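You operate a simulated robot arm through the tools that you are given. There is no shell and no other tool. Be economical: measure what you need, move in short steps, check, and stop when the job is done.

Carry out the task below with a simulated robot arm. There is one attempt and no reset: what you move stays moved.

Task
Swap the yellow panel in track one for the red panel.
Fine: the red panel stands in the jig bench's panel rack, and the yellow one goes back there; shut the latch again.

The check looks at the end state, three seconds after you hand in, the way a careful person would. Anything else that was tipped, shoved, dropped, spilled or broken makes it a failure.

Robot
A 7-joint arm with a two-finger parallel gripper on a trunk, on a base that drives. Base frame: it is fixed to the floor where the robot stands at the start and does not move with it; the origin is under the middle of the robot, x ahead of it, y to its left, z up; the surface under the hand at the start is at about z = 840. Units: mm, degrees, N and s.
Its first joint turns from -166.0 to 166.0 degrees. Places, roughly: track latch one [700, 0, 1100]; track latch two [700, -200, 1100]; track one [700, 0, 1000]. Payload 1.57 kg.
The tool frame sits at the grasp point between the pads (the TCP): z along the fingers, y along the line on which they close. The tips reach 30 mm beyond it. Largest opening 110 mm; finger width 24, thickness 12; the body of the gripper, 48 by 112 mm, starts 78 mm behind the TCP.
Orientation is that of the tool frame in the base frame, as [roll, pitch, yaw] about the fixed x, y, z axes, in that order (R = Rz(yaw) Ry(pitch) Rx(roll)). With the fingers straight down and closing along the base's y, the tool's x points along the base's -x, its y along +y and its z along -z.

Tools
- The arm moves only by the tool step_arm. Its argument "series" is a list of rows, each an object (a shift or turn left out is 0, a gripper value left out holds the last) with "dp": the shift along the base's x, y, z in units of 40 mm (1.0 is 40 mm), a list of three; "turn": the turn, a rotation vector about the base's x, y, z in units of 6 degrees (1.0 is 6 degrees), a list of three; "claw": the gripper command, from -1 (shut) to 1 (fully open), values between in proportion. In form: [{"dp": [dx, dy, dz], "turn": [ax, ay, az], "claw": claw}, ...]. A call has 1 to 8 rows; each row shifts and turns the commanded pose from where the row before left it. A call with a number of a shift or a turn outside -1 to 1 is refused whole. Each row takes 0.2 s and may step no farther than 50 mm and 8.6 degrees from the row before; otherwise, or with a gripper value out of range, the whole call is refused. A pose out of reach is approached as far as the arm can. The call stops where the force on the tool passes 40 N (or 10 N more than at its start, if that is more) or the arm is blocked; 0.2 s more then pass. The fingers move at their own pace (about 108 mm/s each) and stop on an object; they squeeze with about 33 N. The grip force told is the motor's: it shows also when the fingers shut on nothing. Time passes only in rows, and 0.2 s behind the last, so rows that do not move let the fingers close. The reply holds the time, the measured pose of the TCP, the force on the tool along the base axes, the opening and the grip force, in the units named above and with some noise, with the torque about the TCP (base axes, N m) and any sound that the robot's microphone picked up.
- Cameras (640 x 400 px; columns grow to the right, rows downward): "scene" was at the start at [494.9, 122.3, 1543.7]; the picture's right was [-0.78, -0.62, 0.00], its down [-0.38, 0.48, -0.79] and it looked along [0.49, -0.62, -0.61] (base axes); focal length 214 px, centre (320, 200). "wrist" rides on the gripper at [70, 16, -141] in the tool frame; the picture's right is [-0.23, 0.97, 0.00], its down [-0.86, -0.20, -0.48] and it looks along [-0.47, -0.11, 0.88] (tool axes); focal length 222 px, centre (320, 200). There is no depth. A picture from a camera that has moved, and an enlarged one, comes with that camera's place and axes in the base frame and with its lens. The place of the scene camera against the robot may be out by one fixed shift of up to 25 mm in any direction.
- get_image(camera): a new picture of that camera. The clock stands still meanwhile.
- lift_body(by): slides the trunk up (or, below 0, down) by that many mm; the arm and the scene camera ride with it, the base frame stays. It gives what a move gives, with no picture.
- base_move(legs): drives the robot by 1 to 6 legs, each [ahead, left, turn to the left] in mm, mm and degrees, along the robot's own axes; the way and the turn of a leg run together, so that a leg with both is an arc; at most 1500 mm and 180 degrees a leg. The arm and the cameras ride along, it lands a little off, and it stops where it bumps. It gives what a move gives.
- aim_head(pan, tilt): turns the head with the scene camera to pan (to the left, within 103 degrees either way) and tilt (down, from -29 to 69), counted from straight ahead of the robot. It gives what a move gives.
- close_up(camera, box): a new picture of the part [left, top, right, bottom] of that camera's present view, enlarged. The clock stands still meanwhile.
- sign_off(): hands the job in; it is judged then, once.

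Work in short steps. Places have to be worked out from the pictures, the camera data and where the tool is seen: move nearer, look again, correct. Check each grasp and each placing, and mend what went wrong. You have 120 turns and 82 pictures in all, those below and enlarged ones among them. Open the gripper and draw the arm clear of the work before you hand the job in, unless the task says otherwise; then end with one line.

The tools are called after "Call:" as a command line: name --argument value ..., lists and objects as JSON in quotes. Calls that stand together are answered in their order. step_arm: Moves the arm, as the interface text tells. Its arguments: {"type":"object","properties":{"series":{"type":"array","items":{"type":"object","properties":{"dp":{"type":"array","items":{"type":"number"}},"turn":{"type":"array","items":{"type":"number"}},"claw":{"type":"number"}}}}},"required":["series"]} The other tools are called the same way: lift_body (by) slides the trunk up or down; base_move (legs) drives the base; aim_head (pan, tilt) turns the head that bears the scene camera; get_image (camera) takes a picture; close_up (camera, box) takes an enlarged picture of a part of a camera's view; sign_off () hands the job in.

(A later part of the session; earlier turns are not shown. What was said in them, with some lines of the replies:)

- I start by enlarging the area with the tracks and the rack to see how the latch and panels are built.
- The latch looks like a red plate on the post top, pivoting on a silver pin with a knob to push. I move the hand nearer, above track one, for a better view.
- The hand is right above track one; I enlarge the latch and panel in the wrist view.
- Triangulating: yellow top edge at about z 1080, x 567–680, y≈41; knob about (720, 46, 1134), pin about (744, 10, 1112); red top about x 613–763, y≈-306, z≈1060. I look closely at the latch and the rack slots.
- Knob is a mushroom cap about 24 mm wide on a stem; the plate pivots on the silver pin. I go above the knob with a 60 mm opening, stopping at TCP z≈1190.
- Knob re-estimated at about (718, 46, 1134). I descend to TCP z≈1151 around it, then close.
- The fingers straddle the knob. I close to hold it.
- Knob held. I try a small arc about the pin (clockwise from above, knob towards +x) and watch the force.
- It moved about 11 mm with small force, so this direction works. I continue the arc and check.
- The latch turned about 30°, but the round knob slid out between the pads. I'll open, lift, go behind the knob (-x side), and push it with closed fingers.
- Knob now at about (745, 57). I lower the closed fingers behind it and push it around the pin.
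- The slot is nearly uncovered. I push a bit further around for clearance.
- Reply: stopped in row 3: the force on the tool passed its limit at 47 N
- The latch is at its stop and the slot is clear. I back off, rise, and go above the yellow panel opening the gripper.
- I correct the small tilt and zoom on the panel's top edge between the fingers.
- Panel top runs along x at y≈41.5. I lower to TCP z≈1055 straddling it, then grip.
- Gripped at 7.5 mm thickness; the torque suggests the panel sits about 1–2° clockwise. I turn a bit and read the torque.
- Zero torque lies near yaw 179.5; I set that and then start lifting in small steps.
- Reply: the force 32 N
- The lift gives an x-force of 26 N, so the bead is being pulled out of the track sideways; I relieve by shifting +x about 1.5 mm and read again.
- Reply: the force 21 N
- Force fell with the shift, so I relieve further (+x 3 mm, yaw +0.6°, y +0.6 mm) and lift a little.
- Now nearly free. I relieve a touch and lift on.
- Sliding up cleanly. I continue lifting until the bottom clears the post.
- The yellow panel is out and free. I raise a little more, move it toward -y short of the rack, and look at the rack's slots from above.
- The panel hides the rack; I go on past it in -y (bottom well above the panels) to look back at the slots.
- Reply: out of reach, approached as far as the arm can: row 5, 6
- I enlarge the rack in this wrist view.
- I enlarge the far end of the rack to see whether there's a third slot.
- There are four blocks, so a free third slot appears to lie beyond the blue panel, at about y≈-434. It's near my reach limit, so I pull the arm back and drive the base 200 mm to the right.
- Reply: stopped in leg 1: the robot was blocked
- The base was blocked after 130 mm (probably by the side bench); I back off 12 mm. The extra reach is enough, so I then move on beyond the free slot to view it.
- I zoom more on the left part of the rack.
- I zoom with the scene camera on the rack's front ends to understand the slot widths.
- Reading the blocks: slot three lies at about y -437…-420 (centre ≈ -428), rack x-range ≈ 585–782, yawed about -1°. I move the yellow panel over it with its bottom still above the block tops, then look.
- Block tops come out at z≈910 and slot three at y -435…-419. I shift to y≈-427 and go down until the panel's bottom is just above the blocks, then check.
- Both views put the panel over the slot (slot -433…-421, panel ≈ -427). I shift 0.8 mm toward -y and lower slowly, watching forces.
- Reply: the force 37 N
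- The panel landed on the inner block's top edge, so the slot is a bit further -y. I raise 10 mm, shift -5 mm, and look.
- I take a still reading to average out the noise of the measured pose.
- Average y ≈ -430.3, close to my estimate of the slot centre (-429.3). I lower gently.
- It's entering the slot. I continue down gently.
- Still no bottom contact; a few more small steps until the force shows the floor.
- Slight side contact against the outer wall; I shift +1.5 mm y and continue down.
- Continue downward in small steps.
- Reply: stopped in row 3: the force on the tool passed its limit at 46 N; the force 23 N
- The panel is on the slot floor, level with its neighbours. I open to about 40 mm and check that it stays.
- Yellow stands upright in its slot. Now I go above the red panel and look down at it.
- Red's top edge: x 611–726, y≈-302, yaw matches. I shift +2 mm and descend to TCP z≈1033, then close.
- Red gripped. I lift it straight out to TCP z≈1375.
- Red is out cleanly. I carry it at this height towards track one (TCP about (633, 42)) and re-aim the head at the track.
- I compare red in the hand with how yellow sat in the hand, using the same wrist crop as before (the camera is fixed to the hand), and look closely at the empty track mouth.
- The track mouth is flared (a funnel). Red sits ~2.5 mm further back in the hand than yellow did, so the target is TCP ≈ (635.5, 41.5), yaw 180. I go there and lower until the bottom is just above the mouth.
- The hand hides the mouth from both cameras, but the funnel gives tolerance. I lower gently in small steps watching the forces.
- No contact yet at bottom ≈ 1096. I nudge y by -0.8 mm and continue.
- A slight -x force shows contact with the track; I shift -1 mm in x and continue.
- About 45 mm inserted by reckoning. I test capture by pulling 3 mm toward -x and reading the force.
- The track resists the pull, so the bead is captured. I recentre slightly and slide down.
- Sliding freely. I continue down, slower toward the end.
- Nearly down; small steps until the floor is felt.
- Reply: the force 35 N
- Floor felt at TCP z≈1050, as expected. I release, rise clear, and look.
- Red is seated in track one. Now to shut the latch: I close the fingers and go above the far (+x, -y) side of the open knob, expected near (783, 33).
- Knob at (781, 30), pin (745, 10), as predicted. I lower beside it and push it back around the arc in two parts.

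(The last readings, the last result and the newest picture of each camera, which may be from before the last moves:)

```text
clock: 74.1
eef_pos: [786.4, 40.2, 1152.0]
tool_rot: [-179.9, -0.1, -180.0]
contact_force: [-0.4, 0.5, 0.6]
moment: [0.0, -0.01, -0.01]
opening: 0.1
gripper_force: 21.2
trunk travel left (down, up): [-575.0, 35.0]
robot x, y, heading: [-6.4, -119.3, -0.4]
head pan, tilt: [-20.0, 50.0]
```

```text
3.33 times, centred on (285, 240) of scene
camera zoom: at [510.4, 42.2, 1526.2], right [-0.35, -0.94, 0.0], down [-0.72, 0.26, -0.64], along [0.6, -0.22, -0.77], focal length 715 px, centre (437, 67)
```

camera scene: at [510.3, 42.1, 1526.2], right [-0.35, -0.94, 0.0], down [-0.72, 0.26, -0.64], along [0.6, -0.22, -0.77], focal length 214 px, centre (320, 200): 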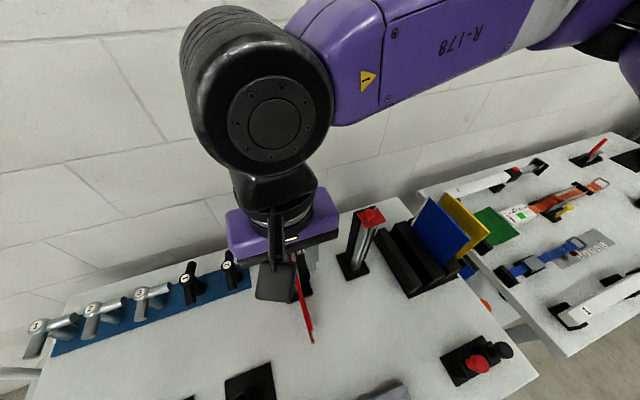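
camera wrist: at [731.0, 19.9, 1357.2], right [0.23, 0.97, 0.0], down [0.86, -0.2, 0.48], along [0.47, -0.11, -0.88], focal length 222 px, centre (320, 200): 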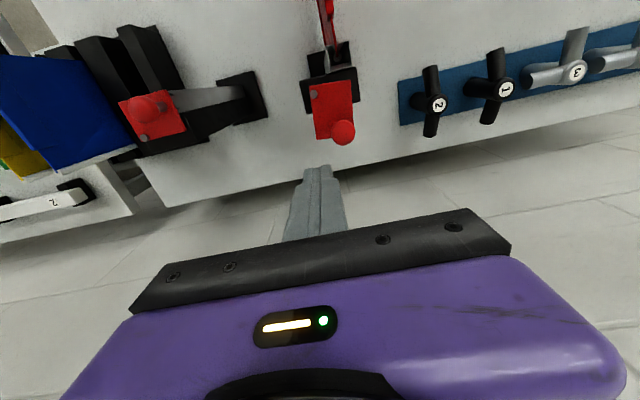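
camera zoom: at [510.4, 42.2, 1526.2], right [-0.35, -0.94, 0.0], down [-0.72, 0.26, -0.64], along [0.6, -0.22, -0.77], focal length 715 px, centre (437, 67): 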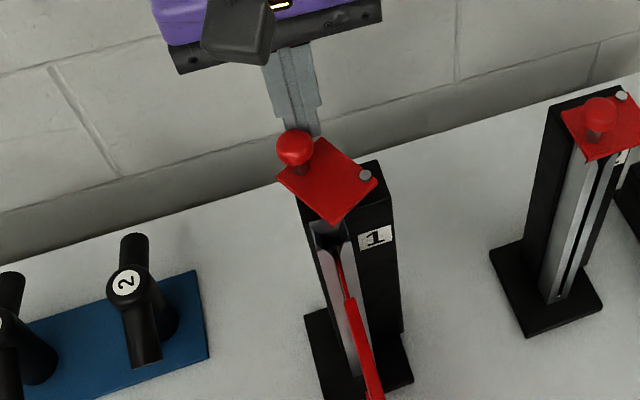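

The latch is swinging shut. I continue along the arc.

Call:
step_arm --series '[{"dp": [-0.4, 0.34, 0]}, {"dp": [-0.42, 0.14, 0]}, {"dp": [-0.25, 0.02, 0]}, {"dp": [0, 0, 0]}]'

Call:
close_up --camera "scene" --box '[220, 180, 350, 300]'

```text
clock: 75.1
eef_pos: [742.3, 61.9, 1152.3]
tool_rot: [-179.9, 0.0, -180.0]
contact_force: [-0.3, 0.9, -0.1]
moment: [-0.03, 0.0, -0.02]
opening: 0.0
gripper_force: 22.3
trunk travel left (down, up): [-575.0, 35.0]
robot x, y, heading: [-5.3, -120.1, -0.2]
head pan, tilt: [-20.0, 50.0]
```

```text
3.33 times, centred on (285, 240) of scene
camera zoom: at [510.4, 42.2, 1526.2], right [-0.35, -0.94, 0.0], down [-0.72, 0.26, -0.64], along [0.6, -0.22, -0.77], focal length 715 px, centre (437, 67)
```

zoom: 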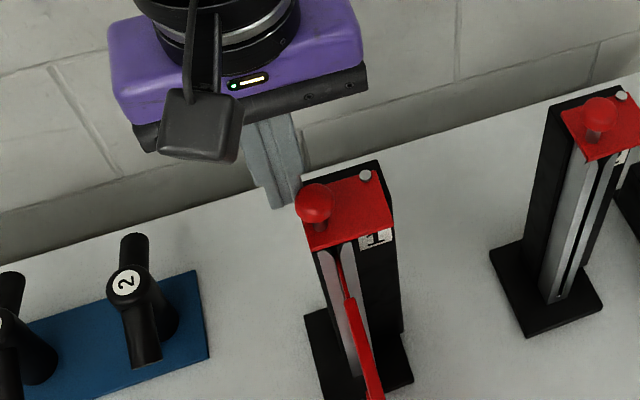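

Almost square with the post. I push a little further until the stop is felt.

Call:
step_arm --series '[{"dp": [-0.08, 0, 0]}, {"dp": [-0.08, 0, 0]}, {"dp": [0, 0, 0]}]'

Call:
step_arm --series '[{"dp": [-0.08, 0, 0]}, {"dp": [0, 0, 0]}]'

Call:
close_up --camera "scene" --box '[260, 200, 350, 280]'

```text
clock: 75.9
eef_pos: [739.6, 63.1, 1151.7]
tool_rot: [-179.9, 0.3, 179.9]
contact_force: [31.6, 2.7, 0.9]
moment: [0.04, -0.4, 0.29]
opening: 0.0
gripper_force: 21.1
trunk travel left (down, up): [-575.0, 35.0]
robot x, y, heading: [-3.2, -118.6, -0.1]
head pan, tilt: [-20.0, 50.0]
```

```text
clock: 76.4
eef_pos: [740.2, 61.7, 1153.4]
tool_rot: [180.0, 0.8, 179.7]
contact_force: [10.5, 3.7, -6.5]
moment: [0.14, -0.23, 0.05]
opening: 0.2
gripper_force: 21.3
trunk travel left (down, up): [-575.0, 35.0]
robot x, y, heading: [-4.6, -124.3, -0.1]
head pan, tilt: [-20.0, 50.0]
stopped in row 2: the force on the tool passed its limit at 42 N (the readings are from after the stop); the commanded pose is now the measured one
```

```text
5.00 times, centred on (305, 240) of scene
camera zoom: at [511.6, 42.4, 1525.7], right [-0.35, -0.94, 0.0], down [-0.72, 0.26, -0.64], along [0.6, -0.22, -0.77], focal length 1072 px, centre (395, 0)
```

zoom: 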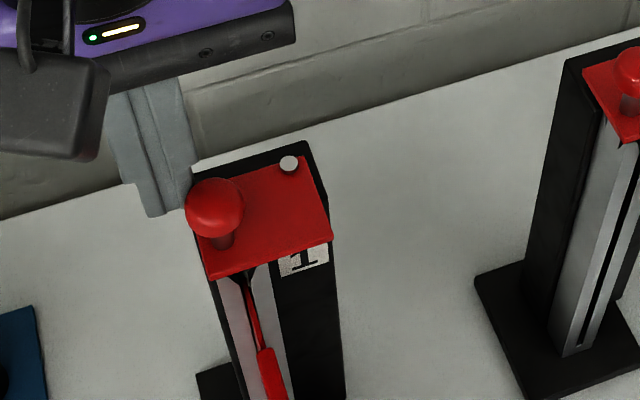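

The latch is hard against its stop and covers the slot. I back off, rise and draw the arm clear, then check everything.

Call:
step_arm --series '[{"dp": [0.4, 0.15, 0]}, {"dp": [0, 0, 0.9]}, {"dp": [0, 0, 0.9]}, {"dp": [0, 0, 0.9]}, {"dp": [-0.7, -0.5, 0.9], "claw": 0.5}, {"dp": [-0.7, -0.7, 0.9]}, {"dp": [-0.7, -0.9, 0.5]}, {"dp": [-0.7, -0.9, 0.0]}]'

Call:
step_arm --series '[{"dp": [-0.7, -0.9, 0]}, {"dp": [-0.7, -0.9, 0]}, {"dp": [-0.7, -0.9, 0]}, {"dp": [0, 0, 0]}]'

Call:
get_image --camera "scene"

Call:
get_image --camera "wrist"

```text
refused: row 6 steps farther than a row can; nothing moved
```

```text
clock: 76.7
eef_pos: [740.4, 61.3, 1154.8]
tool_rot: [178.8, 1.7, 179.8]
contact_force: [13.8, 9.4, -9.3]
moment: [0.2, -0.3, 0.05]
opening: 0.2
gripper_force: 21.4
trunk travel left (down, up): [-575.0, 35.0]
robot x, y, heading: [-4.1, -119.2, -0.2]
head pan, tilt: [-20.0, 50.0]
stopped in row 1: the force on the tool passed its limit at 74 N (the readings are from after the stop); the commanded pose is now the measured one
```

```text
11 pictures are left
camera scene: at [512.1, 43.0, 1525.6], right [-0.35, -0.94, 0.0], down [-0.72, 0.26, -0.64], along [0.6, -0.22, -0.77], focal length 214 px, centre (320, 200)
```

scene: 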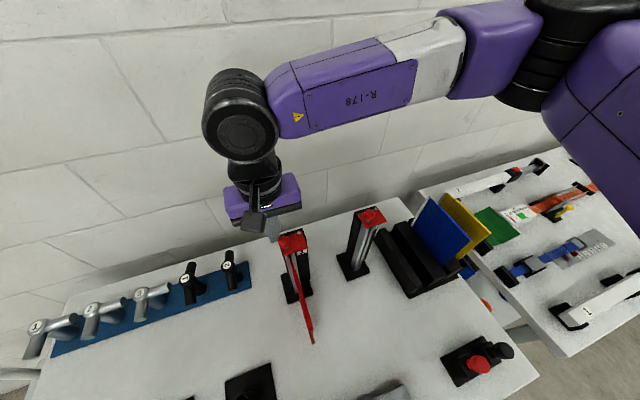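

```text
10 pictures are left
camera wrist: at [665.4, 74.3, 1292.9], right [0.23, 0.97, 0.03], down [0.84, -0.21, 0.5], along [0.49, -0.09, -0.87], focal length 222 px, centre (320, 200)
```

wrist: 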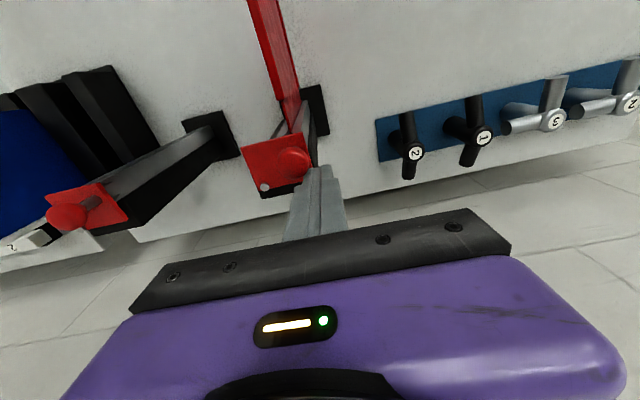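

The retreat was refused for one over-long row, and the follow-up pressed briefly on the latch before stopping; pictures show all still in place. I back off properly now.

Call:
step_arm --series '[{"dp": [0.5, 0.3, 0]}, {"dp": [0, 0, 0.9]}, {"dp": [0, 0, 0.9]}, {"dp": [0, 0, 0.9]}, {"dp": [0, 0, 0.9], "claw": 0.5}, {"dp": [0, 0, 0.5]}, {"dp": [0, 0, 0]}]'

```text
clock: 78.2
eef_pos: [756.7, 74.9, 1317.8]
tool_rot: [179.0, 1.4, 179.9]
contact_force: [0.2, 0.0, 0.1]
moment: [-0.02, -0.01, 0.01]
opening: 82.5
gripper_force: 0.1
trunk travel left (down, up): [-575.0, 35.0]
robot x, y, heading: [-1.5, -123.5, -0.2]
head pan, tilt: [-20.0, 50.0]
```

Clear. I move the arm back toward the robot's right front, high over the bench, then inspect.

Call:
step_arm --series '[{"dp": [-0.6, -0.9, 0.4]}, {"dp": [-0.6, -0.9, 0.4]}, {"dp": [-0.6, -0.9, 0.4]}, {"dp": [-0.6, -0.9, 0.3]}, {"dp": [-0.6, -0.9, 0]}, {"dp": [0, 0, 0]}]'

Call:
get_image --camera "scene"

Call:
close_up --camera "scene" --box '[250, 200, 350, 350]'

Call:
close_up --camera "scene" --box '[360, 170, 520, 310]'

```text
clock: 79.7
eef_pos: [638.7, -111.5, 1375.9]
tool_rot: [179.0, 1.4, 179.9]
contact_force: [-0.2, -0.1, 0.2]
moment: [0.02, 0.0, 0.02]
opening: 82.4
gripper_force: 0.0
trunk travel left (down, up): [-575.0, 35.0]
robot x, y, heading: [-5.8, -117.4, -0.2]
head pan, tilt: [-20.0, 50.0]
```

```text
9 pictures are left
camera scene: at [510.8, 41.8, 1526.3], right [-0.35, -0.94, 0.0], down [-0.72, 0.27, -0.64], along [0.6, -0.22, -0.77], focal length 214 px, centre (320, 200)
```

scene: 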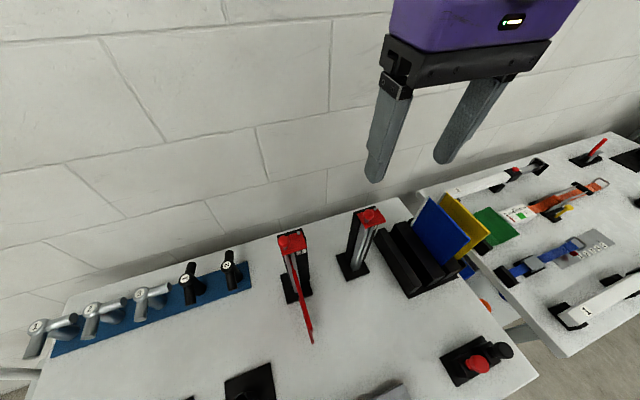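

```text
2.67 times, centred on (300, 275) of scene
camera zoom: at [510.8, 41.8, 1526.3], right [-0.35, -0.94, 0.0], down [-0.72, 0.27, -0.64], along [0.6, -0.22, -0.77], focal length 572 px, centre (373, 0)
```

zoom: 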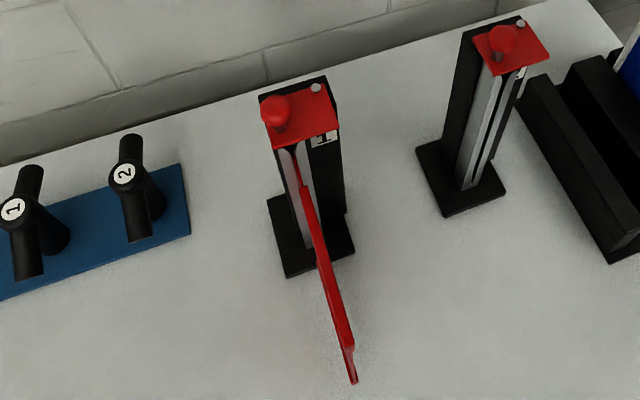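

```text
2.86 times, centred on (440, 240) of scene
camera zoom: at [510.8, 41.8, 1526.3], right [-0.35, -0.94, 0.0], down [-0.72, 0.27, -0.64], along [0.6, -0.22, -0.77], focal length 613 px, centre (-23, 86)
```

zoom: 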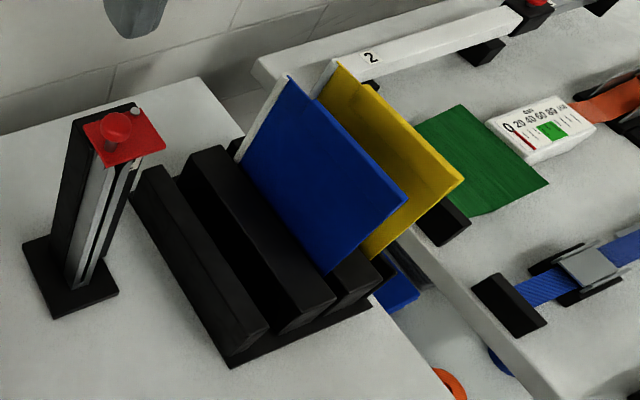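

Red stands in track one with the latch shut over it. Yellow stands in the rack beside the blue panel, nothing else has moved, and the gripper is open and clear, so I hand in.

Call:
sign_off

```text
The job is handed in.
```

The swap is done and handed in: the red panel is seated in track one with the latch shut, and the yellow panel stands in the free rack slot next to the blue one. On the way, the base was blocked once while driving right, and the closed fingers pressed on the shut latch at 74 N before stopping. The last pictures showed nothing out of place.
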